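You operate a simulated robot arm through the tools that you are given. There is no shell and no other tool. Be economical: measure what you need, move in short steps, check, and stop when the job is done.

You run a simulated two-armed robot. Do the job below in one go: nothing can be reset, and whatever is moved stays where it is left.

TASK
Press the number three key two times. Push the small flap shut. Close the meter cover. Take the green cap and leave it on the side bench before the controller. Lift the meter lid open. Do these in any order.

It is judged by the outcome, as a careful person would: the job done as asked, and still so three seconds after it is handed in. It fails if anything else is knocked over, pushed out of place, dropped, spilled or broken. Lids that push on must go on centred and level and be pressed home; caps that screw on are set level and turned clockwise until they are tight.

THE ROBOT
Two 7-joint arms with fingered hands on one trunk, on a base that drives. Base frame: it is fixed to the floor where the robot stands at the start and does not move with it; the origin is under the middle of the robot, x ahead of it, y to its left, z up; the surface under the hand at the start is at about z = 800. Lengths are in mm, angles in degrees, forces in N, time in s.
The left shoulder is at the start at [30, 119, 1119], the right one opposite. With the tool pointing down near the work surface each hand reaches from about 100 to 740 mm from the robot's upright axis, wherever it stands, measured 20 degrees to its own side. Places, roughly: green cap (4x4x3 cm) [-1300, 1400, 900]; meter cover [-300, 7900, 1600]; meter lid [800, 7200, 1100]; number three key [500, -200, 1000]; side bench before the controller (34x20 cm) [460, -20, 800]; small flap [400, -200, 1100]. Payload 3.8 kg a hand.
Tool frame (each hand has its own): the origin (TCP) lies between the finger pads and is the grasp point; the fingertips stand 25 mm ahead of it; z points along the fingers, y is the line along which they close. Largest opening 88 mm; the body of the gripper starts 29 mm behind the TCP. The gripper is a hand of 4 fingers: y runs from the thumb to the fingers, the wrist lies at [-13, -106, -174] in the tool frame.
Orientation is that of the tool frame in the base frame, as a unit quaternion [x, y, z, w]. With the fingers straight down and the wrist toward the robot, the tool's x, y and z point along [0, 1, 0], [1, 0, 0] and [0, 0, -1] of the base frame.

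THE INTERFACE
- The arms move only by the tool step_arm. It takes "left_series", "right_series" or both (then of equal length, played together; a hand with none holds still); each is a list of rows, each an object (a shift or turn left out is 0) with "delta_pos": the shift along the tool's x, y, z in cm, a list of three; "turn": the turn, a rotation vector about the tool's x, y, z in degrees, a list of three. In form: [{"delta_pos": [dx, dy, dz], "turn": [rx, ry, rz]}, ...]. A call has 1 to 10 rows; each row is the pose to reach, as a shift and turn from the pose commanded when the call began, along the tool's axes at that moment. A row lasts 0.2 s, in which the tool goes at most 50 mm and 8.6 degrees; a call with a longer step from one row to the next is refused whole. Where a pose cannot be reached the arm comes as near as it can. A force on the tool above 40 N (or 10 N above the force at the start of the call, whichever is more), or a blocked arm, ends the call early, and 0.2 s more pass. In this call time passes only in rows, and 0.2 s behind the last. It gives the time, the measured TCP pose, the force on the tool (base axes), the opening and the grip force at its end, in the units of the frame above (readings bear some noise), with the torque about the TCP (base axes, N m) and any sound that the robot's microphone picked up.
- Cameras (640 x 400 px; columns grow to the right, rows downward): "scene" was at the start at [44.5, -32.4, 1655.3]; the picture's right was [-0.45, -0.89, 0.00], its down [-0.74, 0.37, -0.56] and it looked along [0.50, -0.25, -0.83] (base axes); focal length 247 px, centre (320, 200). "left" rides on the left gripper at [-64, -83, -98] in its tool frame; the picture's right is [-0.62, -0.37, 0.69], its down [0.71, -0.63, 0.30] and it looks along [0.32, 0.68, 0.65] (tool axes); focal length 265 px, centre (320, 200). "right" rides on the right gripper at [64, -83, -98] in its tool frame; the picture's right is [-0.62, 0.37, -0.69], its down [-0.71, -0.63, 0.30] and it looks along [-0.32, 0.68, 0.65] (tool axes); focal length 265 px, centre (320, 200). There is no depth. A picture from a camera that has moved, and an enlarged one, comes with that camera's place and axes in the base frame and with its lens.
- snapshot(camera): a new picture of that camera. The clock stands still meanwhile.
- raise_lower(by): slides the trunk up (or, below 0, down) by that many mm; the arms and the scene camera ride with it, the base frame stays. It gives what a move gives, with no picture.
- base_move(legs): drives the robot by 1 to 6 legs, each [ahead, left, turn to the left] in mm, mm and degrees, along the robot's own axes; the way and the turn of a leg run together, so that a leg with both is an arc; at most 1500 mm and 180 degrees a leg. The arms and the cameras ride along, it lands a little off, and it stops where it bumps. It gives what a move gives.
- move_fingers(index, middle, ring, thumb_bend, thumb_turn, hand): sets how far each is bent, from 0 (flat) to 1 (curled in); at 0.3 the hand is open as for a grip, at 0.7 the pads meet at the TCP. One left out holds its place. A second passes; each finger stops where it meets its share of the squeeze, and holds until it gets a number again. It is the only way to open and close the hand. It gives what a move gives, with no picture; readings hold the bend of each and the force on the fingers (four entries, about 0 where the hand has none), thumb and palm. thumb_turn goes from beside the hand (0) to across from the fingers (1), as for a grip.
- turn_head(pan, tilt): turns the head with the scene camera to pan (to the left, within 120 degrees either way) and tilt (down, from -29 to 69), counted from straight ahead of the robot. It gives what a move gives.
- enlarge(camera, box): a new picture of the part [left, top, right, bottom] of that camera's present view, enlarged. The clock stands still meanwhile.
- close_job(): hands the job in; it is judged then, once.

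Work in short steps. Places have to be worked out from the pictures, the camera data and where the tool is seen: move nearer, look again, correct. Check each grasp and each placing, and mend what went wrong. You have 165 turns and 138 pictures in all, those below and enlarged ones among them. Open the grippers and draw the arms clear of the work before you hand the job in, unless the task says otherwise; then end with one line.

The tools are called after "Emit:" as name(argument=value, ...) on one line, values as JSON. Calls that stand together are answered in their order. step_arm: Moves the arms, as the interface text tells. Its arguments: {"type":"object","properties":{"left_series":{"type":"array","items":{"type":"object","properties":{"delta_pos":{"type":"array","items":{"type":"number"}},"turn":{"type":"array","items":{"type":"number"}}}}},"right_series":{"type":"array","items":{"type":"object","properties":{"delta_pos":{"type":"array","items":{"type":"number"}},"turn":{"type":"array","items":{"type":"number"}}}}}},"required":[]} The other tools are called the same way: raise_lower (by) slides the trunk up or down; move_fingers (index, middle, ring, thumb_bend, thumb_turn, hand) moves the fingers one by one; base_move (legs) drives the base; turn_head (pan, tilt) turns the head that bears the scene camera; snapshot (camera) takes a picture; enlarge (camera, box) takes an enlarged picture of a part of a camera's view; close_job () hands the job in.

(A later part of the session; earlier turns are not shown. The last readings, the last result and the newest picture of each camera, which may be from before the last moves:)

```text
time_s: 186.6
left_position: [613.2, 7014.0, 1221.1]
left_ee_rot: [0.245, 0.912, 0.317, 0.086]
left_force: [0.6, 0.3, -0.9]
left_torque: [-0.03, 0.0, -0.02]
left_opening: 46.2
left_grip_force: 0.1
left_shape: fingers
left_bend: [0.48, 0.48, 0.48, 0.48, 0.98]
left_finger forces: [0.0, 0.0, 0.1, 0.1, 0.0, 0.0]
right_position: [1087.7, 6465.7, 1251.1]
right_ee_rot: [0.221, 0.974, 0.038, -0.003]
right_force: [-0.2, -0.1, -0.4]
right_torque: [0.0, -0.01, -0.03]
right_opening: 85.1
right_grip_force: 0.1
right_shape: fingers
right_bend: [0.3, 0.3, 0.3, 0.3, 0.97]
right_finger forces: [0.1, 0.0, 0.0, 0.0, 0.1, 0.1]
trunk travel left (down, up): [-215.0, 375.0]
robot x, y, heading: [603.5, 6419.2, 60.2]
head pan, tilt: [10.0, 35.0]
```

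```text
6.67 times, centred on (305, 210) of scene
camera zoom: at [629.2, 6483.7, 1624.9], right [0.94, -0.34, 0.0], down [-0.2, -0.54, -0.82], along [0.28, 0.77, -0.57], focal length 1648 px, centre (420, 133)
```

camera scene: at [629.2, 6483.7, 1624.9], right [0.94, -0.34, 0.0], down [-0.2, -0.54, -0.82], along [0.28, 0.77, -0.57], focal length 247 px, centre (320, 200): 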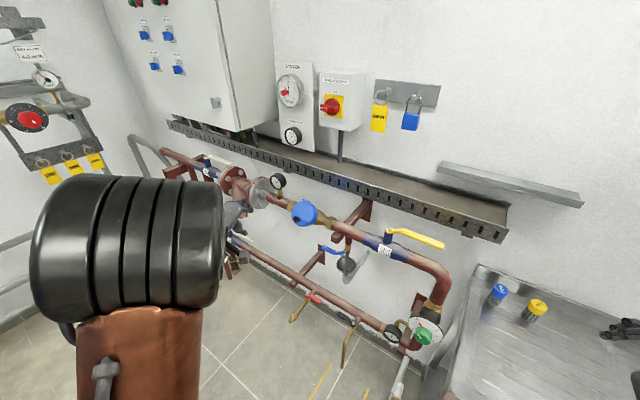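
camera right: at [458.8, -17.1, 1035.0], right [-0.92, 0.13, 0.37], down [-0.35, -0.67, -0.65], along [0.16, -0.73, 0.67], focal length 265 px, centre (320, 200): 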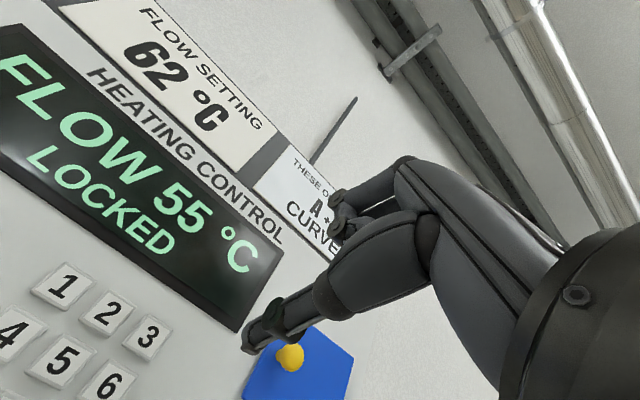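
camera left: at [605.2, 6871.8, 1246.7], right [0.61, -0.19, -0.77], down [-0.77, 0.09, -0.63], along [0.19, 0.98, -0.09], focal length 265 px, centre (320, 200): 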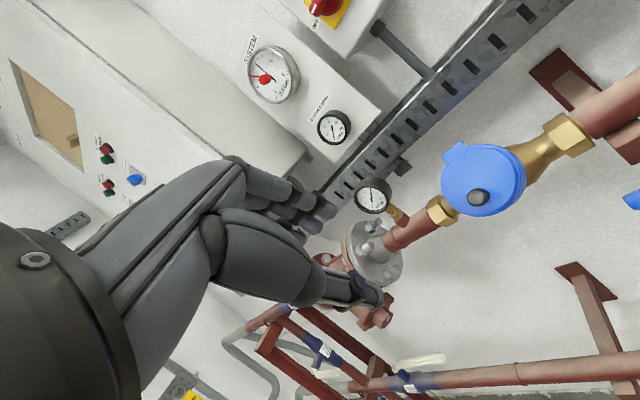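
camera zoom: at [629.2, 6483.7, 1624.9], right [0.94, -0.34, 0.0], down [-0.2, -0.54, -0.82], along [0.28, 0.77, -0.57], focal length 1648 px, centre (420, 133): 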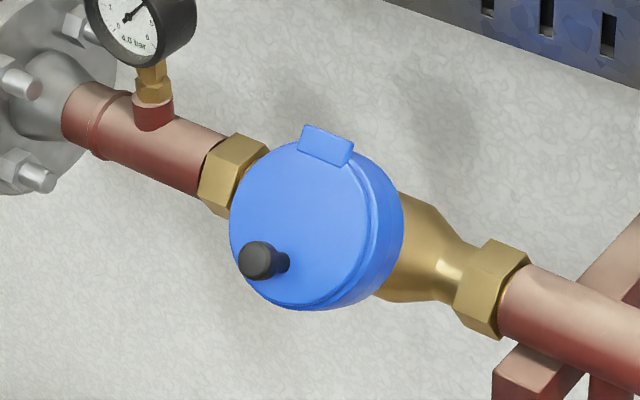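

Knob tip is at (776,7134,1082), knob axis ~45° down. I move to ~60 mm off it along its axis, pitching 7° more.

Emit:
step_arm(left_series=[{"delta_pos": [-1, 1, 2.5], "turn": [-1, 0, 0]}, {"delta_pos": [-2, 1.9, 5.3], "turn": [-2, 0, 0]}, {"delta_pos": [-3.2, 2.8, 8.2], "turn": [-3, 0, 0]}, {"delta_pos": [-4.3, 3.7, 11], "turn": [-5, 0, 0]}, {"delta_pos": [-5.4, 4.7, 14], "turn": [-6, 0, 0]}, {"delta_pos": [-6.4, 5.6, 16.6], "turn": [-7, 0, 0]}])

Emit:
snapshot(camera="left")

Emit:
enlarge(camera="scene", box=[220, 140, 380, 260])

```text
time_s: 188.0
left_position: [765.5, 7051.0, 1151.3]
left_ee_rot: [0.239, 0.891, 0.373, 0.101]
left_force: [0.2, 0.4, -0.4]
left_torque: [0.04, 0.03, -0.02]
left_opening: 46.2
left_grip_force: 0.1
left_shape: fingers
left_bend: [0.48, 0.48, 0.48, 0.48, 0.98]
left_finger forces: [0.0, 0.0, 0.0, 0.1, 0.0, 0.1]
left hand out of reach, approached as far as the arm can: row 1, 2, 3, 4, 5, 6
right_position: [1089.3, 6465.7, 1251.0]
right_ee_rot: [0.221, 0.975, 0.038, -0.003]
right_force: [-0.1, -0.2, -0.7]
right_torque: [0.02, 0.01, 0.01]
right_opening: 84.8
right_grip_force: 0.1
right_shape: fingers
right_bend: [0.3, 0.3, 0.3, 0.3, 0.97]
right_finger forces: [0.1, 0.0, 0.1, 0.0, 0.0, 0.0]
trunk travel left (down, up): [-215.0, 375.0]
robot x, y, heading: [608.1, 6418.2, 59.7]
head pan, tilt: [10.0, 35.0]
```

```text
67 pictures are left
camera left: at [756.2, 6906.5, 1162.1], right [0.65, -0.11, -0.75], down [-0.73, 0.16, -0.66], along [0.19, 0.98, 0.03], focal length 265 px, centre (320, 200)
```

left: 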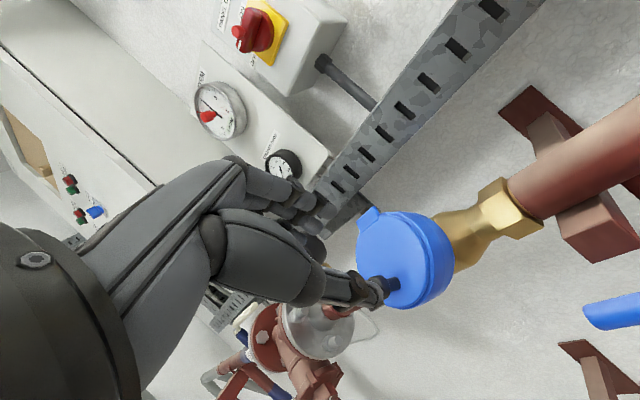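

```text
3.33 times, centred on (300, 200) of scene
camera zoom: at [630.3, 6483.8, 1624.9], right [0.94, -0.34, 0.0], down [-0.2, -0.54, -0.82], along [0.28, 0.77, -0.57], focal length 824 px, centre (387, 200)
```

zoom: 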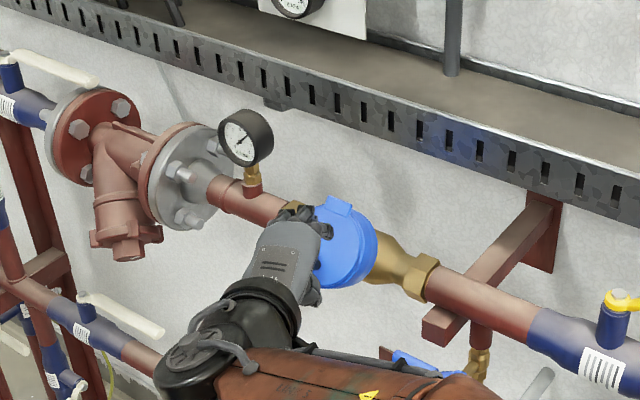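

The pitched hand keeps hitting joint limits. Better plan: fingers straight down, closing sideways across the knob (parallel to the hinge), so the knob can pivot between the pads. I retract and straighten the hand first.

Emit:
step_arm(left_series=[{"delta_pos": [0, 0, -4]}, {"delta_pos": [0, 0, -8]}, {"delta_pos": [0, 0.5, -12], "turn": [8, 0, 0]}, {"delta_pos": [0, 1, -14], "turn": [16, 0, 0]}, {"delta_pos": [0, 1.5, -15], "turn": [24, 0, 0]}, {"delta_pos": [0, 2, -15], "turn": [32, 0, 0]}, {"delta_pos": [0, 2, -15], "turn": [40, 0, 0]}, {"delta_pos": [0, 2, -15], "turn": [46, 0, 0]}])

Emit:
base_move(legs=[[0, 0, -23], [64, 100, 0]])

```text
time_s: 189.8
left_position: [718.1, 6973.3, 1271.0]
left_ee_rot: [0.26, 0.966, -0.007, 0.0]
left_force: [-0.3, -0.5, 0.7]
left_torque: [0.01, 0.0, -0.02]
left_opening: 46.1
left_grip_force: 0.0
left_shape: fingers
left_bend: [0.48, 0.48, 0.48, 0.48, 0.98]
left_finger forces: [0.0, 0.0, 0.0, 0.0, 0.0, 0.0]
right_position: [1088.1, 6466.5, 1251.1]
right_ee_rot: [0.221, 0.975, 0.036, -0.003]
right_force: [-0.5, 1.1, 0.0]
right_torque: [-0.01, 0.01, 0.0]
right_opening: 84.9
right_grip_force: 0.0
right_shape: fingers
right_bend: [0.3, 0.3, 0.3, 0.3, 0.97]
right_finger forces: [0.1, 0.1, 0.0, 0.0, 0.0, 0.0]
trunk travel left (down, up): [-215.0, 375.0]
robot x, y, heading: [608.0, 6422.0, 59.9]
head pan, tilt: [10.0, 35.0]
```

```text
time_s: 192.3
left_position: [915.5, 7006.9, 1270.5]
left_ee_rot: [0.447, 0.895, -0.006, -0.002]
left_force: [0.0, -0.7, 0.1]
left_torque: [-0.02, 0.01, 0.01]
left_opening: 46.1
left_grip_force: 0.0
left_shape: fingers
left_bend: [0.48, 0.48, 0.48, 0.48, 0.98]
left_finger forces: [0.1, 0.0, 0.0, 0.0, 0.0, 0.1]
right_position: [1059.7, 6394.5, 1251.8]
right_ee_rot: [0.41, 0.911, 0.036, 0.005]
right_force: [-0.1, 0.3, -1.2]
right_torque: [-0.01, 0.01, -0.04]
right_opening: 85.2
right_grip_force: 0.0
right_shape: fingers
right_bend: [0.3, 0.3, 0.3, 0.3, 0.97]
right_finger forces: [0.0, 0.0, 0.0, 0.0, 0.1, 0.0]
trunk travel left (down, up): [-215.0, 375.0]
robot x, y, heading: [600.0, 6537.3, 36.8]
head pan, tilt: [10.0, 35.0]
```

Now I pull the hand back from the tray, shift left 50 mm, and yaw the hand +90° about its own axis.

Emit:
step_arm(left_series=[{"delta_pos": [0.5, -2, 0]}, {"delta_pos": [1, -4, 0], "turn": [0, 0, 8]}, {"delta_pos": [2, -6, 0], "turn": [0, 0, 16]}, {"delta_pos": [3, -7, 0], "turn": [0, 0, 24]}, {"delta_pos": [4, -8, 0], "turn": [0, 0, 32]}, {"delta_pos": [5, -8, 0], "turn": [0, 0, 40]}, {"delta_pos": [6, -8, 0], "turn": [0, 0, 48]}])

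Emit:
base_move(legs=[[0, 50, 0]])

Emit:
step_arm(left_series=[{"delta_pos": [0, 0, 0], "turn": [0, 0, 8]}, {"delta_pos": [0, 0, 0], "turn": [0, 0, 16]}, {"delta_pos": [0, 0, 0], "turn": [0, 0, 24]}, {"delta_pos": [0, 0, 0], "turn": [0, 0, 32]}, {"delta_pos": [0, 0, 0], "turn": [0, 0, 42]}])

Emit:
snapshot(camera="left")

Emit:
snapshot(camera="scene")

```text
time_s: 193.9
left_position: [816.6, 7006.0, 1269.5]
left_ee_rot: [0.773, 0.634, -0.006, 0.001]
left_force: [-0.4, 0.0, 0.6]
left_torque: [0.03, -0.01, 0.01]
left_opening: 46.1
left_grip_force: 0.0
left_shape: fingers
left_bend: [0.48, 0.48, 0.48, 0.48, 0.98]
left_finger forces: [0.1, 0.1, 0.1, 0.0, 0.0, 0.0]
right_position: [1060.4, 6393.0, 1252.0]
right_ee_rot: [0.41, 0.911, 0.036, 0.005]
right_force: [0.6, -0.2, 0.2]
right_torque: [-0.02, 0.02, -0.01]
right_opening: 85.1
right_grip_force: 0.1
right_shape: fingers
right_bend: [0.3, 0.3, 0.3, 0.3, 0.97]
right_finger forces: [0.0, 0.1, 0.1, 0.1, 0.1, 0.0]
trunk travel left (down, up): [-215.0, 375.0]
robot x, y, heading: [597.3, 6540.0, 37.0]
head pan, tilt: [10.0, 35.0]
```

```text
time_s: 194.8
left_position: [784.3, 7047.2, 1269.3]
left_ee_rot: [0.772, 0.635, -0.005, 0.002]
left_force: [-0.7, 0.5, -0.2]
left_torque: [-0.01, -0.04, 0.04]
left_opening: 46.2
left_grip_force: 0.0
left_shape: fingers
left_bend: [0.48, 0.48, 0.48, 0.48, 0.98]
left_finger forces: [0.1, 0.0, 0.0, 0.0, 0.0, 0.0]
right_position: [1028.1, 6435.8, 1252.2]
right_ee_rot: [0.411, 0.911, 0.036, 0.006]
right_force: [-0.4, 0.2, 0.0]
right_torque: [-0.03, 0.01, 0.03]
right_opening: 84.8
right_grip_force: 0.0
right_shape: fingers
right_bend: [0.3, 0.3, 0.3, 0.3, 0.97]
right_finger forces: [0.1, 0.0, 0.0, 0.0, 0.0, 0.0]
trunk travel left (down, up): [-215.0, 375.0]
robot x, y, heading: [568.4, 6579.5, 36.8]
head pan, tilt: [10.0, 35.0]
```

```text
refused: row 5 steps farther than a row can; nothing moved
```

```text
65 pictures are left
camera left: at [690.4, 7001.9, 1370.1], right [-0.49, -0.54, -0.68], down [-0.48, 0.82, -0.31], along [0.73, 0.18, -0.66], focal length 265 px, centre (320, 200)
```

left: 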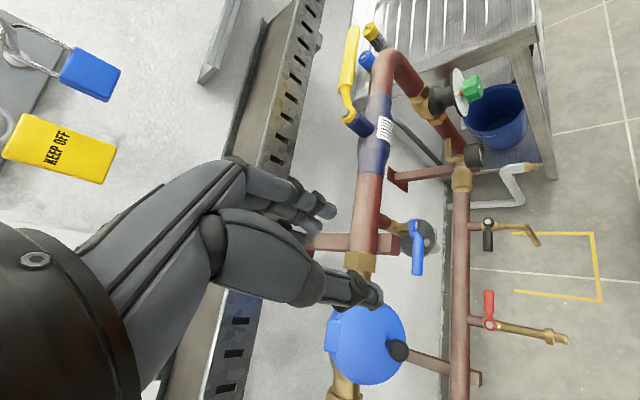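

```text
64 pictures are left
camera scene: at [611.1, 6632.6, 1624.9], right [0.73, -0.68, 0.0], down [-0.39, -0.42, -0.82], along [0.56, 0.6, -0.57], focal length 247 px, centre (320, 200)
```

scene: 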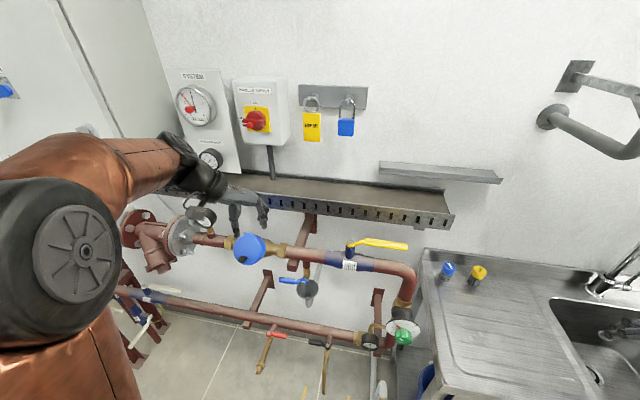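

Knob confirmed at (777,7136,1082). I finish the yaw (41°), then tilt 40° about the closing axis so the fingers point along the knob's axis.

Emit:
step_arm(left_series=[{"turn": [0, 0, 8]}, {"turn": [0, 0, 16]}, {"turn": [0, 0, 24]}, {"turn": [0, 0, 32]}, {"turn": [0, 0, 40]}])

Emit:
step_arm(left_series=[{"turn": [0, 8, 0]}, {"turn": [0, 16, 0]}, {"turn": [0, 24, 0]}, {"turn": [0, 32, 0]}, {"turn": [0, 40, 0]}])

Emit:
snapshot(camera="left")

Emit:
snapshot(camera="scene")

```text
time_s: 196.0
left_position: [775.9, 6983.6, 1287.4]
left_ee_rot: [0.944, 0.331, -0.005, 0.003]
left_force: [0.0, 0.1, 0.0]
left_torque: [0.0, -0.04, -0.01]
left_opening: 46.2
left_grip_force: 0.2
left_shape: fingers
left_bend: [0.48, 0.48, 0.48, 0.48, 0.98]
left_finger forces: [0.0, 0.1, 0.1, 0.0, 0.1, 0.1]
left hand out of reach, approached as far as the arm can: row 1, 2, 3, 4, 5
right_position: [1028.6, 6435.6, 1252.2]
right_ee_rot: [0.411, 0.911, 0.037, 0.005]
right_force: [0.6, 0.5, -0.2]
right_torque: [0.01, 0.0, 0.01]
right_opening: 85.0
right_grip_force: 0.0
right_shape: fingers
right_bend: [0.3, 0.3, 0.3, 0.3, 0.97]
right_finger forces: [0.0, 0.1, 0.0, 0.1, 0.0, 0.0]
trunk travel left (down, up): [-215.0, 375.0]
robot x, y, heading: [567.6, 6582.5, 36.8]
head pan, tilt: [10.0, 35.0]
```

```text
time_s: 197.2
left_position: [772.6, 6982.2, 1290.2]
left_ee_rot: [0.888, 0.313, 0.318, -0.112]
left_force: [0.2, -0.1, 0.3]
left_torque: [0.0, -0.02, 0.02]
left_opening: 46.1
left_grip_force: 0.0
left_shape: fingers
left_bend: [0.48, 0.48, 0.48, 0.48, 0.98]
left_finger forces: [0.0, 0.0, 0.1, 0.0, 0.0, 0.0]
right_position: [1026.1, 6433.9, 1252.1]
right_ee_rot: [0.41, 0.911, 0.037, 0.005]
right_force: [0.3, -1.1, 0.0]
right_torque: [-0.05, 0.01, 0.02]
right_opening: 85.0
right_grip_force: 0.0
right_shape: fingers
right_bend: [0.3, 0.3, 0.3, 0.3, 0.97]
right_finger forces: [0.0, 0.0, 0.0, 0.1, 0.0, 0.0]
trunk travel left (down, up): [-215.0, 375.0]
robot x, y, heading: [568.6, 6574.6, 37.1]
head pan, tilt: [10.0, 35.0]
```

```text
63 pictures are left
camera left: at [634.2, 6976.6, 1325.1], right [-0.26, 0.26, -0.93], down [0.18, 0.96, 0.22], along [0.95, -0.11, -0.3], focal length 265 px, centre (320, 200)
```

left: 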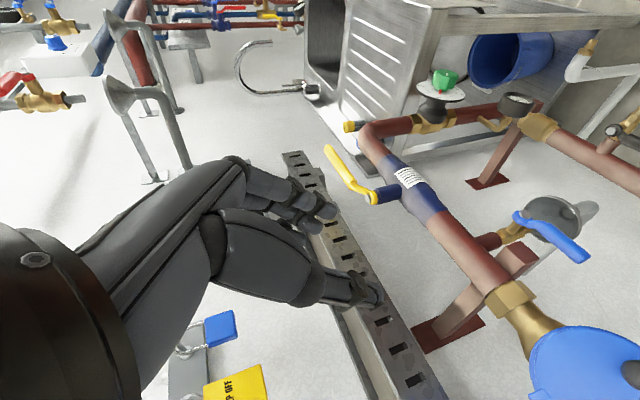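

```text
62 pictures are left
camera scene: at [611.9, 6630.0, 1624.9], right [0.73, -0.68, 0.0], down [-0.39, -0.42, -0.82], along [0.56, 0.6, -0.57], focal length 247 px, centre (320, 200)
```

scene: 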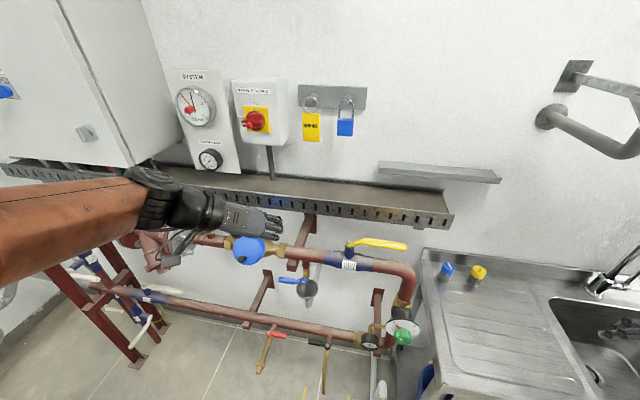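

Tilt reached easily. Now move to 50 mm off the knob along its axis: first sideways, then along the fingers.

Emit:
step_arm(left_series=[{"delta_pos": [-0.5, -3.5, 1]}, {"delta_pos": [-1.2, -7, 2.5]}, {"delta_pos": [-2.2, -10, 5]}, {"delta_pos": [-3.2, -11.8, 8]}, {"delta_pos": [-4, -11.8, 11.5]}, {"delta_pos": [-4.8, -11.8, 14.5]}, {"delta_pos": [-5.5, -11.8, 17.3]}])

Emit:
snapshot(camera="left")

Emit:
enlarge(camera="scene", box=[180, 180, 320, 290])

```text
time_s: 198.8
left_position: [752.8, 7116.7, 1119.4]
left_ee_rot: [0.888, 0.313, 0.319, -0.111]
left_force: [0.7, -0.1, 0.1]
left_torque: [-0.02, -0.01, -0.04]
left_opening: 46.2
left_grip_force: 0.1
left_shape: fingers
left_bend: [0.48, 0.48, 0.48, 0.48, 0.98]
left_finger forces: [0.1, 0.1, 0.0, 0.0, 0.0, 0.1]
right_position: [1028.8, 6434.9, 1250.8]
right_ee_rot: [0.411, 0.911, 0.036, 0.004]
right_force: [-1.0, 0.5, -0.3]
right_torque: [-0.02, -0.03, -0.01]
right_opening: 84.9
right_grip_force: 0.0
right_shape: fingers
right_bend: [0.3, 0.3, 0.3, 0.3, 0.97]
right_finger forces: [0.0, 0.0, 0.0, 0.0, 0.0, 0.0]
trunk travel left (down, up): [-215.0, 375.0]
robot x, y, heading: [564.9, 6578.0, 36.9]
head pan, tilt: [10.0, 35.0]
```

```text
61 pictures are left
camera left: at [613.2, 7111.9, 1155.0], right [-0.26, 0.26, -0.93], down [0.18, 0.96, 0.22], along [0.95, -0.12, -0.3], focal length 265 px, centre (320, 200)
```

left: 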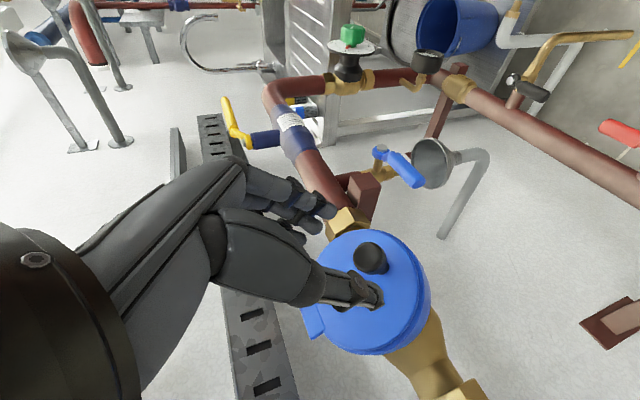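

```text
3.64 times, centred on (250, 235) of scene
camera zoom: at [613.0, 6631.4, 1624.9], right [0.73, -0.68, 0.0], down [-0.39, -0.42, -0.82], along [0.56, 0.6, -0.57], focal length 899 px, centre (574, 73)
```

zoom: 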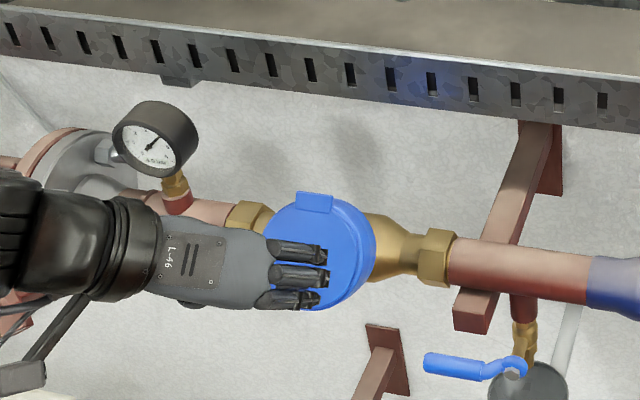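

Knob lies exactly on the TCP axis. I advance 38 mm along the fingers.

Emit:
step_arm(left_series=[{"delta_pos": [0, 0, 1.5]}, {"delta_pos": [0, 0, 3]}, {"delta_pos": [0, 0, 3.8]}])

Emit:
snapshot(camera="left")

```text
time_s: 199.6
left_position: [771.2, 7130.6, 1091.7]
left_ee_rot: [0.888, 0.314, 0.317, -0.111]
left_force: [-0.3, 1.0, 0.0]
left_torque: [0.0, 0.01, -0.05]
left_opening: 46.2
left_grip_force: 0.1
left_shape: fingers
left_bend: [0.48, 0.48, 0.48, 0.48, 0.98]
left_finger forces: [0.0, 0.1, 0.0, 0.1, 0.0, 0.0]
right_position: [1029.2, 6434.5, 1250.6]
right_ee_rot: [0.411, 0.911, 0.037, 0.005]
right_force: [-0.3, -0.4, 1.1]
right_torque: [0.0, 0.01, 0.01]
right_opening: 84.9
right_grip_force: 0.0
right_shape: fingers
right_bend: [0.3, 0.3, 0.3, 0.3, 0.97]
right_finger forces: [0.0, 0.0, 0.0, 0.0, 0.0, 0.0]
trunk travel left (down, up): [-215.0, 375.0]
robot x, y, heading: [569.5, 6580.0, 36.9]
head pan, tilt: [10.0, 35.0]
```

```text
59 pictures are left
camera left: at [631.3, 7125.4, 1126.4], right [-0.26, 0.26, -0.93], down [0.18, 0.96, 0.22], along [0.95, -0.11, -0.3], focal length 265 px, centre (320, 200)
```

left: 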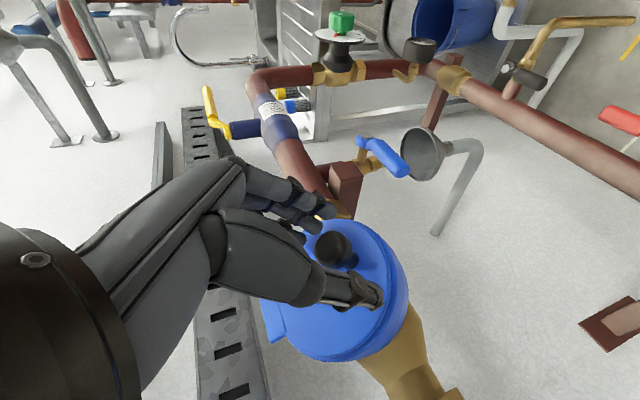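

The knob (a ball on a stem) sits between thumb and fingers. I advance 6 mm and close.

Emit:
step_arm(left_series=[{"delta_pos": [0, 0, 0.6]}])

Emit:
move_fingers(hand="left", index=0.68, middle=0.68, ring=0.68, thumb_bend=0.68)

Emit:
snapshot(camera="left")

```text
time_s: 200.0
left_position: [772.8, 7131.5, 1087.8]
left_ee_rot: [0.888, 0.313, 0.319, -0.112]
left_force: [-5.0, -3.8, 7.0]
left_torque: [-0.05, -0.34, -0.2]
left_opening: 46.1
left_grip_force: 4.4
left_shape: fingers
left_bend: [0.48, 0.48, 0.47, 0.48, 0.98]
left_finger forces: [0.0, 1.5, 7.9, 0.1, 0.0, 0.0]
right_position: [1027.3, 6432.5, 1251.7]
right_ee_rot: [0.411, 0.911, 0.037, 0.005]
right_force: [0.7, -0.1, -0.6]
right_torque: [0.0, 0.0, 0.01]
right_opening: 85.0
right_grip_force: 0.0
right_shape: fingers
right_bend: [0.3, 0.3, 0.3, 0.3, 0.97]
right_finger forces: [0.0, 0.1, 0.1, 0.1, 0.0, 0.1]
trunk travel left (down, up): [-215.0, 375.0]
robot x, y, heading: [566.1, 6576.3, 37.0]
head pan, tilt: [10.0, 35.0]
```

```text
time_s: 201.0
left_position: [774.4, 7133.2, 1086.5]
left_ee_rot: [0.888, 0.313, 0.318, -0.112]
left_force: [-0.2, -0.2, -1.4]
left_torque: [-0.04, 0.04, 0.0]
left_opening: 7.4
left_grip_force: 1.9
left_shape: fingers
left_bend: [0.66, 0.67, 0.68, 0.66, 0.97]
left_finger forces: [1.5, 1.0, 0.0, 0.0, 2.2, 0.0]
right_position: [1028.5, 6434.0, 1252.2]
right_ee_rot: [0.411, 0.911, 0.037, 0.005]
right_force: [-0.2, -0.2, -0.3]
right_torque: [-0.01, 0.02, -0.04]
right_opening: 85.1
right_grip_force: 0.0
right_shape: fingers
right_bend: [0.3, 0.3, 0.3, 0.3, 0.97]
right_finger forces: [0.0, 0.1, 0.0, 0.1, 0.1, 0.1]
trunk travel left (down, up): [-215.0, 375.0]
robot x, y, heading: [569.5, 6574.5, 36.8]
head pan, tilt: [10.0, 35.0]
```

```text
58 pictures are left
camera left: at [634.0, 7128.1, 1121.8], right [-0.26, 0.26, -0.93], down [0.18, 0.96, 0.22], along [0.95, -0.11, -0.3], focal length 265 px, centre (320, 200)
```

left: 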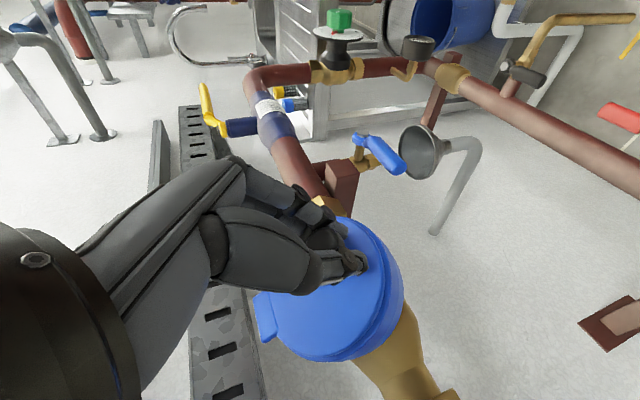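

Index, middle and thumb touch the stem/ball. I tighten.

Emit:
move_fingers(hand="left", index=0.8, middle=0.8, thumb_bend=0.8)

Emit:
enlarge(camera="left", box=[220, 160, 440, 340])

```text
time_s: 202.0
left_position: [774.0, 7131.9, 1087.1]
left_ee_rot: [0.888, 0.313, 0.318, -0.112]
left_force: [0.3, -5.0, 1.4]
left_torque: [0.08, -0.21, -0.25]
left_opening: 0.0
left_grip_force: 18.3
left_shape: fingers
left_bend: [0.74, 0.73, 0.68, 0.71, 0.96]
left_finger forces: [8.8, 8.8, 8.6, 0.0, 11.4, 0.1]
right_position: [1027.7, 6432.7, 1252.2]
right_ee_rot: [0.411, 0.911, 0.038, 0.004]
right_force: [-0.2, 0.7, 0.3]
right_torque: [-0.01, 0.04, -0.02]
right_opening: 84.9
right_grip_force: 0.1
right_shape: fingers
right_bend: [0.3, 0.3, 0.3, 0.3, 0.97]
right_finger forces: [0.0, 0.1, 0.0, 0.0, 0.1, 0.0]
trunk travel left (down, up): [-215.0, 375.0]
robot x, y, heading: [565.8, 6574.6, 37.0]
head pan, tilt: [10.0, 35.0]
```

```text
2.22 times, centred on (330, 250) of left
camera zoom: at [634.3, 7126.9, 1122.4], right [-0.26, 0.26, -0.93], down [0.19, 0.96, 0.22], along [0.95, -0.12, -0.3], focal length 590 px, centre (298, 89)
```

zoom: 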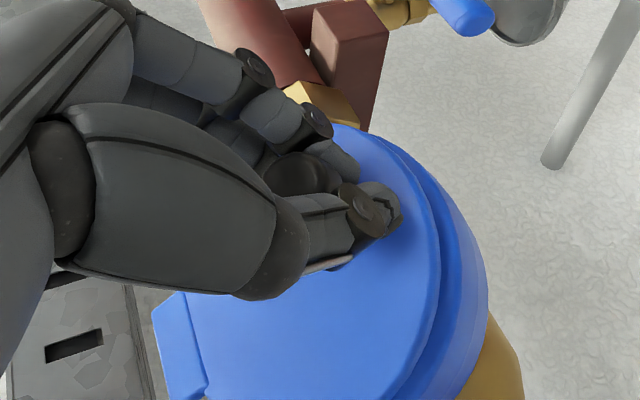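

The fingers close under the ball around the stem — a good hook. I pull the lid open along the hinge arc to ~40°, rotating the hand with it.

Emit:
step_arm(left_series=[{"delta_pos": [0.41, 0, -1.0], "turn": [0, -8, 0]}, {"delta_pos": [0.97, 0, -1.9], "turn": [0, -16, 0]}, {"delta_pos": [1.64, 0, -2.74], "turn": [0, -24, 0]}, {"delta_pos": [2.42, 0, -3.49], "turn": [0, -32, 0]}, {"delta_pos": [3.3, 0, -4.1], "turn": [0, -40, 0]}])

Emit:
snapshot(camera="left")

Emit:
enlarge(camera="scene", box=[180, 160, 320, 270])

```text
time_s: 203.2
left_position: [769.9, 7130.6, 1141.2]
left_ee_rot: [0.943, 0.333, -0.006, 0.002]
left_force: [-13.2, -9.6, 1.3]
left_torque: [-0.13, 0.11, -0.09]
left_opening: 0.4
left_grip_force: 18.6
left_shape: fingers
left_bend: [0.74, 0.73, 0.7, 0.72, 0.95]
left_finger forces: [16.5, 6.8, 2.4, 0.0, 11.8, 0.0]
right_position: [1025.3, 6432.1, 1251.3]
right_ee_rot: [0.411, 0.911, 0.037, 0.005]
right_force: [0.0, 0.1, 0.5]
right_torque: [0.01, 0.03, -0.02]
right_opening: 84.7
right_grip_force: 0.0
right_shape: fingers
right_bend: [0.3, 0.3, 0.3, 0.3, 0.97]
right_finger forces: [0.0, 0.0, 0.0, 0.0, 0.0, 0.1]
trunk travel left (down, up): [-215.0, 375.0]
robot x, y, heading: [567.6, 6576.5, 36.8]
head pan, tilt: [10.0, 35.0]
```

```text
56 pictures are left
camera left: at [668.6, 7155.9, 1240.9], right [-0.72, -0.11, -0.68], down [0.16, 0.94, -0.31], along [0.68, -0.33, -0.66], focal length 265 px, centre (320, 200)
```

left: 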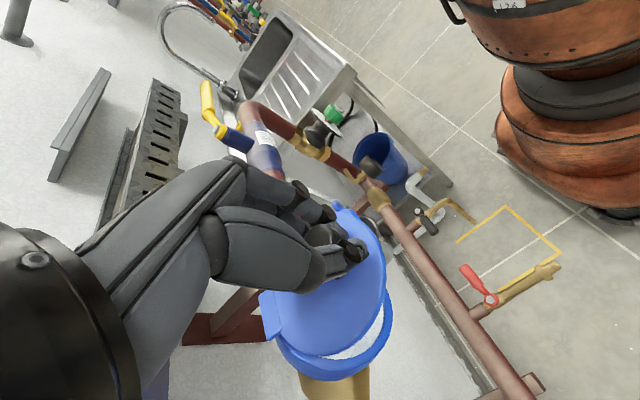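

```text
3.64 times, centred on (250, 215) of scene
camera zoom: at [609.8, 6628.1, 1625.1], right [0.73, -0.68, 0.0], down [-0.39, -0.42, -0.82], along [0.56, 0.6, -0.57], focal length 899 px, centre (574, 146)
```

zoom: 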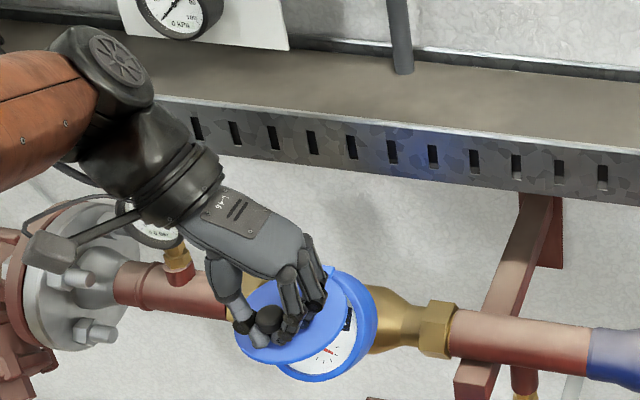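

The lid is ~40° open. I continue along the arc to ~80°.

Emit:
step_arm(left_series=[{"delta_pos": [0.2, 0, -0.65], "turn": [0, -2.5, 0]}, {"delta_pos": [0.4, 0, -1.26], "turn": [0, -5, 0]}, {"delta_pos": [1.0, 0, -2.42], "turn": [0, -10, 0]}, {"delta_pos": [1.8, 0, -3.5], "turn": [0, -15, 0]}, {"delta_pos": [2.8, 0, -4.37], "turn": [0, -20, 0]}])

Emit:
snapshot(camera="left")

Emit:
enlarge(camera="scene", box=[180, 160, 320, 270])

```text
time_s: 204.4
left_position: [787.6, 7145.3, 1180.3]
left_ee_rot: [0.931, 0.33, -0.148, 0.053]
left_force: [-12.6, -2.8, 8.1]
left_torque: [-0.18, 0.23, -0.05]
left_opening: 0.7
left_grip_force: 16.1
left_shape: fingers
left_bend: [0.74, 0.75, 0.68, 0.73, 0.93]
left_finger forces: [12.0, 3.0, 0.0, 0.1, 16.3, 0.1]
left hand out of reach, approached as far as the arm can: row 5
right_position: [1026.1, 6432.1, 1254.1]
right_ee_rot: [0.411, 0.911, 0.038, 0.006]
right_force: [0.6, 0.2, -0.5]
right_torque: [-0.02, -0.05, 0.01]
right_opening: 85.0
right_grip_force: 0.1
right_shape: fingers
right_bend: [0.3, 0.3, 0.3, 0.3, 0.97]
right_finger forces: [0.0, 0.1, 0.0, 0.0, 0.0, 0.0]
trunk travel left (down, up): [-215.0, 375.0]
robot x, y, heading: [567.0, 6578.4, 36.6]
head pan, tilt: [10.0, 35.0]
```

```text
54 pictures are left
camera left: at [711.4, 7189.5, 1293.9], right [-0.86, -0.22, -0.47], down [0.06, 0.86, -0.51], along [0.51, -0.46, -0.72], focal length 265 px, centre (320, 200)
```

left: 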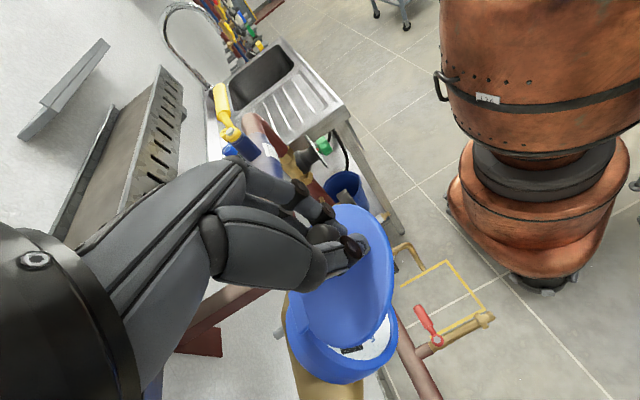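

```text
3.64 times, centred on (250, 215) of scene
camera zoom: at [609.6, 6627.9, 1625.1], right [0.73, -0.68, 0.0], down [-0.39, -0.42, -0.82], along [0.56, 0.6, -0.57], focal length 899 px, centre (574, 146)
```

zoom: 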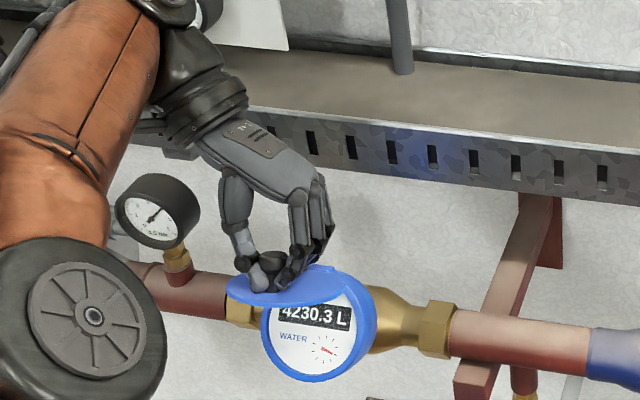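

Meter face is exposed; lid at ~75°. I continue ahead/up toward ~100°.

Emit:
step_arm(left_series=[{"delta_pos": [0.5, 0, -0.8]}, {"delta_pos": [1.1, 0, -1.6]}, {"delta_pos": [2.0, 0, -2.4]}, {"delta_pos": [3.0, 0, -3.0]}])

Emit:
snapshot(camera="left")

Emit:
enlarge(camera="scene", box=[180, 160, 320, 270])

```text
time_s: 205.4
left_position: [784.1, 7141.1, 1178.0]
left_ee_rot: [0.928, 0.329, -0.168, 0.06]
left_force: [-2.7, 5.5, -1.3]
left_torque: [-0.01, 0.01, -0.03]
left_opening: 0.2
left_grip_force: 14.7
left_shape: fingers
left_bend: [0.74, 0.75, 0.68, 0.73, 0.95]
left_finger forces: [8.8, 6.7, 0.1, 0.1, 13.9, 0.0]
left hand out of reach, approached as far as the arm can: row 1, 2, 3, 4
right_position: [1028.6, 6434.7, 1252.1]
right_ee_rot: [0.411, 0.911, 0.037, 0.006]
right_force: [-0.3, 0.1, -0.4]
right_torque: [0.03, -0.01, -0.01]
right_opening: 84.8
right_grip_force: 0.0
right_shape: fingers
right_bend: [0.3, 0.3, 0.3, 0.3, 0.97]
right_finger forces: [0.1, 0.1, 0.0, 0.0, 0.0, 0.1]
trunk travel left (down, up): [-215.0, 375.0]
robot x, y, heading: [563.4, 6579.5, 36.9]
head pan, tilt: [10.0, 35.0]
```

```text
52 pictures are left
camera left: at [712.2, 7189.8, 1292.9], right [-0.87, -0.23, -0.43], down [0.04, 0.84, -0.54], along [0.49, -0.48, -0.73], focal length 265 px, centre (320, 200)
```

left: 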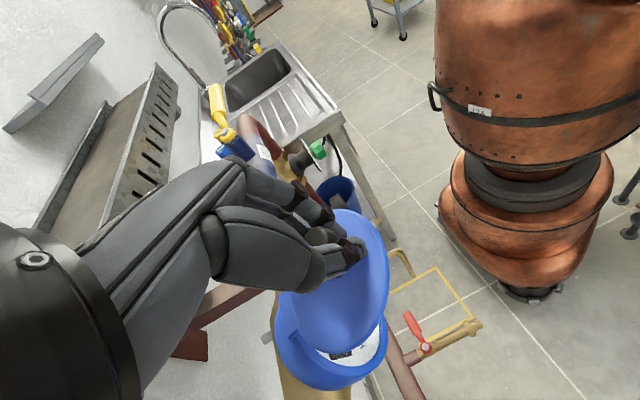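

```text
3.64 times, centred on (250, 215) of scene
camera zoom: at [612.4, 6632.0, 1624.8], right [0.73, -0.68, 0.0], down [-0.39, -0.42, -0.82], along [0.56, 0.6, -0.57], focal length 899 px, centre (574, 146)
```

zoom: 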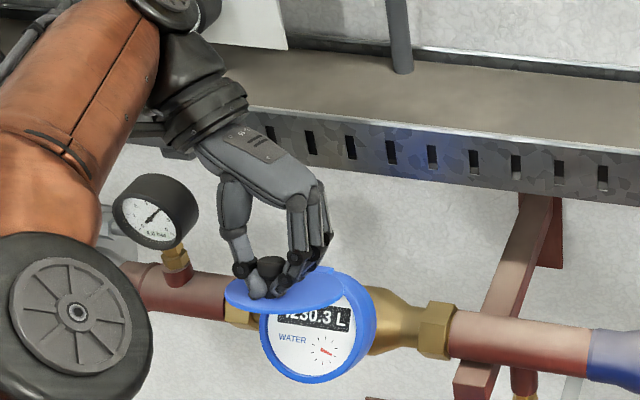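

Arm rotation limit reached; I relax the hand tilt by ~18° while holding the commanded spot so it can move on.

Emit:
step_arm(left_series=[{"delta_pos": [-1.5, 0, 0.5], "turn": [0, 6, 0]}, {"delta_pos": [-1.0, 0, 0.3], "turn": [0, 12, 0]}, {"delta_pos": [-0.5, 0, 0], "turn": [0, 18, 0]}, {"delta_pos": [0, 0, 0], "turn": [0, 20, 0]}])

Emit:
enlarge(camera="scene", box=[180, 160, 320, 270])

```text
time_s: 206.4
left_position: [780.9, 7139.9, 1180.8]
left_ee_rot: [0.943, 0.333, -0.006, 0.002]
left_force: [-15.0, -3.8, 2.0]
left_torque: [-0.21, 0.63, -0.1]
left_opening: 0.2
left_grip_force: 26.7
left_shape: fingers
left_bend: [0.74, 0.72, 0.68, 0.75, 0.94]
left_finger forces: [12.4, 10.4, 0.1, 0.1, 30.3, 0.0]
right_position: [1025.0, 6433.0, 1253.7]
right_ee_rot: [0.411, 0.911, 0.037, 0.005]
right_force: [0.0, -0.1, 1.1]
right_torque: [0.0, -0.03, 0.01]
right_opening: 84.9
right_grip_force: 0.0
right_shape: fingers
right_bend: [0.3, 0.3, 0.3, 0.3, 0.97]
right_finger forces: [0.1, 0.1, 0.1, 0.1, 0.0, 0.0]
trunk travel left (down, up): [-215.0, 375.0]
robot x, y, heading: [567.5, 6577.2, 37.0]
head pan, tilt: [10.0, 35.0]
```

```text
3.64 times, centred on (250, 215) of scene
camera zoom: at [608.8, 6628.8, 1625.2], right [0.73, -0.68, 0.0], down [-0.39, -0.42, -0.82], along [0.56, 0.6, -0.57], focal length 899 px, centre (574, 146)
```

zoom: 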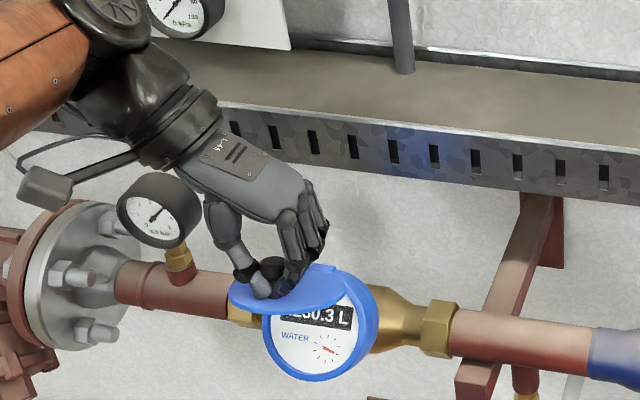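

Hand vertical again, no limit flagged. I continue the arc: ahead and up.

Emit:
step_arm(left_series=[{"delta_pos": [0.6, 0, -0.7]}, {"delta_pos": [1.4, 0, -1.3]}, {"delta_pos": [2.2, 0, -1.8]}, {"delta_pos": [3.2, 0, -2.2]}])

Emit:
enlarge(camera="scene", box=[180, 160, 320, 270])

Emit:
snapshot(camera="left")

```text
time_s: 207.4
left_position: [805.3, 7157.1, 1202.8]
left_ee_rot: [0.944, 0.331, -0.004, 0.002]
left_force: [-24.2, -6.9, 13.5]
left_torque: [-0.12, 1.01, -0.44]
left_opening: 2.6
left_grip_force: 40.3
left_shape: fingers
left_bend: [0.74, 0.72, 0.68, 0.77, 0.91]
left_finger forces: [21.2, 8.1, 0.0, 0.0, 51.5, 0.0]
right_position: [1025.1, 6432.4, 1253.5]
right_ee_rot: [0.41, 0.911, 0.039, 0.006]
right_force: [0.2, 1.3, -0.1]
right_torque: [0.01, -0.02, -0.02]
right_opening: 85.0
right_grip_force: 0.1
right_shape: fingers
right_bend: [0.3, 0.3, 0.3, 0.3, 0.97]
right_finger forces: [0.1, 0.0, 0.0, 0.1, 0.1, 0.0]
trunk travel left (down, up): [-215.0, 375.0]
robot x, y, heading: [567.9, 6577.9, 37.1]
head pan, tilt: [10.0, 35.0]
```

```text
3.64 times, centred on (250, 215) of scene
camera zoom: at [606.5, 6627.1, 1625.3], right [0.73, -0.68, 0.0], down [-0.39, -0.42, -0.82], along [0.56, 0.6, -0.57], focal length 899 px, centre (574, 146)
```

zoom: 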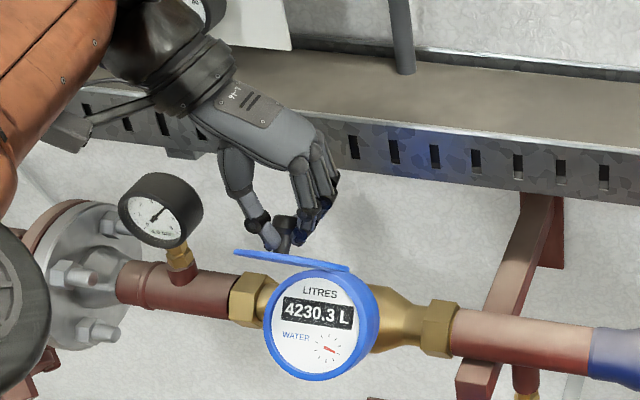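

```text
48 pictures are left
camera left: at [702.9, 7183.5, 1302.7], right [-0.72, -0.11, -0.69], down [0.16, 0.94, -0.31], along [0.68, -0.33, -0.66], focal length 265 px, centre (320, 200)
```

left: 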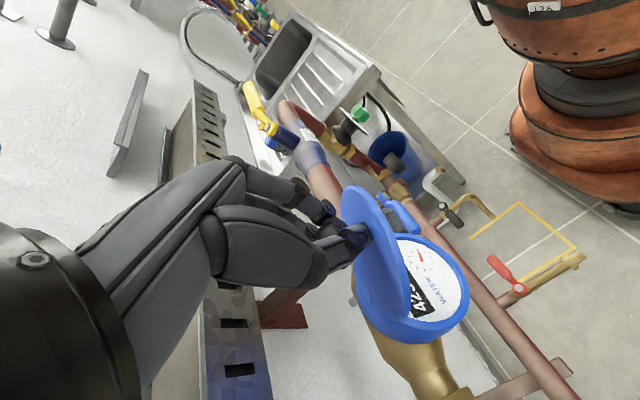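

Lid is ~100° open but still leans toward me. I continue ahead (over the top) while tilting the hand slightly to relieve the pinch.

Emit:
step_arm(left_series=[{"delta_pos": [0.6, 0, -0.2], "turn": [0, -3, 0]}, {"delta_pos": [1.4, 0, -0.4], "turn": [0, -6, 0]}, {"delta_pos": [2.2, 0, -0.4], "turn": [0, -9, 0]}, {"delta_pos": [3.2, 0, -0.3], "turn": [0, -12, 0]}])

Emit:
enlarge(camera="scene", box=[180, 160, 320, 270])

```text
time_s: 208.4
left_position: [815.5, 7151.1, 1201.4]
left_ee_rot: [0.939, 0.333, -0.082, 0.03]
left_force: [-9.9, 4.4, 6.4]
left_torque: [0.03, 0.36, -0.15]
left_opening: 8.7
left_grip_force: 16.0
left_shape: fingers
left_bend: [0.75, 0.75, 0.68, 0.68, 0.88]
left_finger forces: [6.7, 3.2, 0.1, 0.0, 23.5, 0.0]
left hand out of reach, approached as far as the arm can: row 2, 3, 4
right_position: [1028.4, 6434.6, 1253.1]
right_ee_rot: [0.411, 0.911, 0.037, 0.005]
right_force: [-0.2, -0.3, 0.6]
right_torque: [0.02, -0.05, -0.01]
right_opening: 85.1
right_grip_force: 0.0
right_shape: fingers
right_bend: [0.3, 0.3, 0.3, 0.3, 0.97]
right_finger forces: [0.1, 0.0, 0.1, 0.0, 0.1, 0.1]
trunk travel left (down, up): [-215.0, 375.0]
robot x, y, heading: [566.6, 6578.1, 37.1]
head pan, tilt: [10.0, 35.0]
```

```text
3.64 times, centred on (250, 215) of scene
camera zoom: at [610.0, 6630.9, 1625.0], right [0.73, -0.68, 0.0], down [-0.39, -0.42, -0.82], along [0.56, 0.6, -0.57], focal length 899 px, centre (574, 146)
```

zoom: 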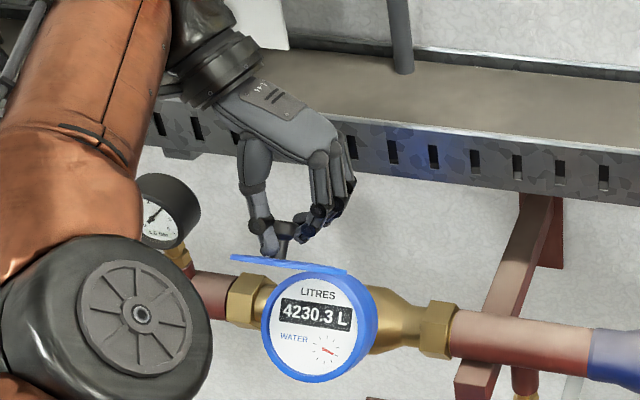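

The arm is at its limit, so I use the base: 30 mm ahead, carrying the lid over.

Emit:
base_move(legs=[[30, 0, 0]])

Emit:
enlarge(camera="scene", box=[180, 170, 320, 280])

```text
time_s: 209.3
left_position: [826.5, 7165.4, 1200.7]
left_ee_rot: [0.937, 0.334, -0.097, 0.032]
left_force: [-14.9, -4.7, 0.1]
left_torque: [0.08, 0.03, 0.07]
left_opening: 15.1
left_grip_force: 26.2
left_shape: fingers
left_bend: [0.77, 0.75, 0.68, 0.66, 0.8]
left_finger forces: [21.1, 0.1, 0.0, 0.0, 30.7, 0.1]
right_position: [1048.2, 6450.1, 1251.0]
right_ee_rot: [0.408, 0.912, 0.037, 0.005]
right_force: [-0.1, -0.2, -0.2]
right_torque: [0.0, -0.01, 0.0]
right_opening: 85.0
right_grip_force: 0.1
right_shape: fingers
right_bend: [0.3, 0.3, 0.3, 0.3, 0.97]
right_finger forces: [0.0, 0.0, 0.0, 0.0, 0.0, 0.0]
trunk travel left (down, up): [-215.0, 375.0]
robot x, y, heading: [589.1, 6593.5, 37.1]
head pan, tilt: [10.0, 35.0]
stopped in leg 1: the force on the tool passed its limit at 45 N (the readings are from after the stop); the commanded pose is now the measured one
```

```text
3.64 times, centred on (250, 225) of scene
camera zoom: at [630.1, 6644.2, 1625.0], right [0.73, -0.68, 0.0], down [-0.39, -0.42, -0.82], along [0.56, 0.6, -0.57], focal length 899 px, centre (574, 109)
```

zoom: 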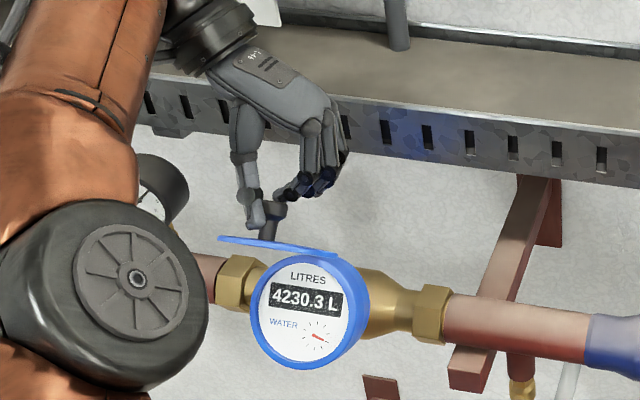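

Force hit the limit: the lid seems to be at its stop (~100°). I open the fingers and watch whether it stays.

Emit:
move_fingers(hand="left", index=0.45, middle=0.45, ring=0.45, thumb_bend=0.4, thumb_turn=1)

Emit:
enlarge(camera="scene", box=[180, 170, 320, 280])

```text
time_s: 210.3
left_position: [828.8, 7165.0, 1200.5]
left_ee_rot: [0.938, 0.333, -0.095, 0.031]
left_force: [0.5, -0.7, 0.7]
left_torque: [-0.02, 0.0, -0.02]
left_opening: 57.2
left_grip_force: 0.0
left_shape: fingers
left_bend: [0.45, 0.45, 0.45, 0.4, 0.99]
left_finger forces: [0.0, 0.0, 0.1, 0.0, 0.1, 0.1]
right_position: [1049.6, 6451.9, 1251.5]
right_ee_rot: [0.41, 0.911, 0.036, 0.005]
right_force: [0.7, -0.2, -0.2]
right_torque: [0.02, 0.0, -0.01]
right_opening: 85.0
right_grip_force: 0.0
right_shape: fingers
right_bend: [0.3, 0.3, 0.3, 0.3, 0.97]
right_finger forces: [0.0, 0.1, 0.0, 0.1, 0.0, 0.0]
trunk travel left (down, up): [-215.0, 375.0]
robot x, y, heading: [588.4, 6596.9, 37.2]
head pan, tilt: [10.0, 35.0]
```

```text
3.64 times, centred on (250, 225) of scene
camera zoom: at [632.7, 6646.0, 1624.9], right [0.73, -0.68, 0.0], down [-0.39, -0.42, -0.82], along [0.56, 0.6, -0.57], focal length 899 px, centre (574, 109)
```

zoom: 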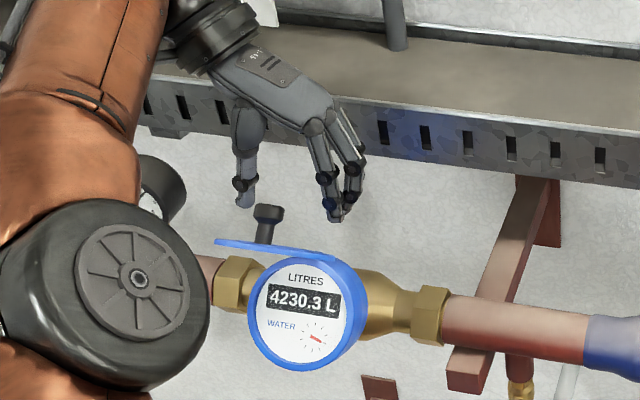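

The lid stays put on its own. I withdraw the hand upward and back, then re-check.

Emit:
step_arm(left_series=[{"delta_pos": [0, 0, -2.5]}, {"delta_pos": [0, 0, -5]}, {"delta_pos": [-2, 0, -8]}, {"delta_pos": [-5, 0, -10]}, {"delta_pos": [-8, 0, -11]}, {"delta_pos": [-12, 0, -12]}])

Emit:
enlarge(camera="scene", box=[180, 140, 340, 280])

```text
time_s: 211.7
left_position: [755.4, 7104.0, 1343.7]
left_ee_rot: [0.938, 0.333, -0.095, 0.032]
left_force: [-0.5, -0.4, -0.4]
left_torque: [0.02, -0.03, 0.0]
left_opening: 57.8
left_grip_force: 0.1
left_shape: fingers
left_bend: [0.45, 0.45, 0.45, 0.4, 0.99]
left_finger forces: [0.0, 0.1, 0.0, 0.0, 0.0, 0.1]
left hand out of reach, approached as far as the arm can: row 1, 2, 3, 4, 5
right_position: [1048.5, 6450.2, 1252.1]
right_ee_rot: [0.409, 0.912, 0.038, 0.006]
right_force: [-0.7, -0.7, 0.5]
right_torque: [0.01, -0.04, 0.0]
right_opening: 85.1
right_grip_force: 0.1
right_shape: fingers
right_bend: [0.3, 0.3, 0.3, 0.3, 0.97]
right_finger forces: [0.0, 0.0, 0.1, 0.1, 0.1, 0.0]
trunk travel left (down, up): [-215.0, 375.0]
robot x, y, heading: [588.4, 6592.3, 37.3]
head pan, tilt: [10.0, 35.0]
```

```text
2.86 times, centred on (260, 210) of scene
camera zoom: at [630.8, 6644.6, 1625.0], right [0.73, -0.68, 0.0], down [-0.39, -0.42, -0.82], along [0.56, 0.6, -0.57], focal length 706 px, centre (491, 171)
```

zoom: 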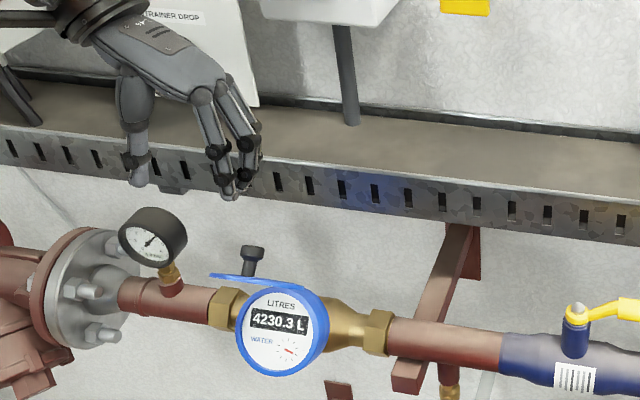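

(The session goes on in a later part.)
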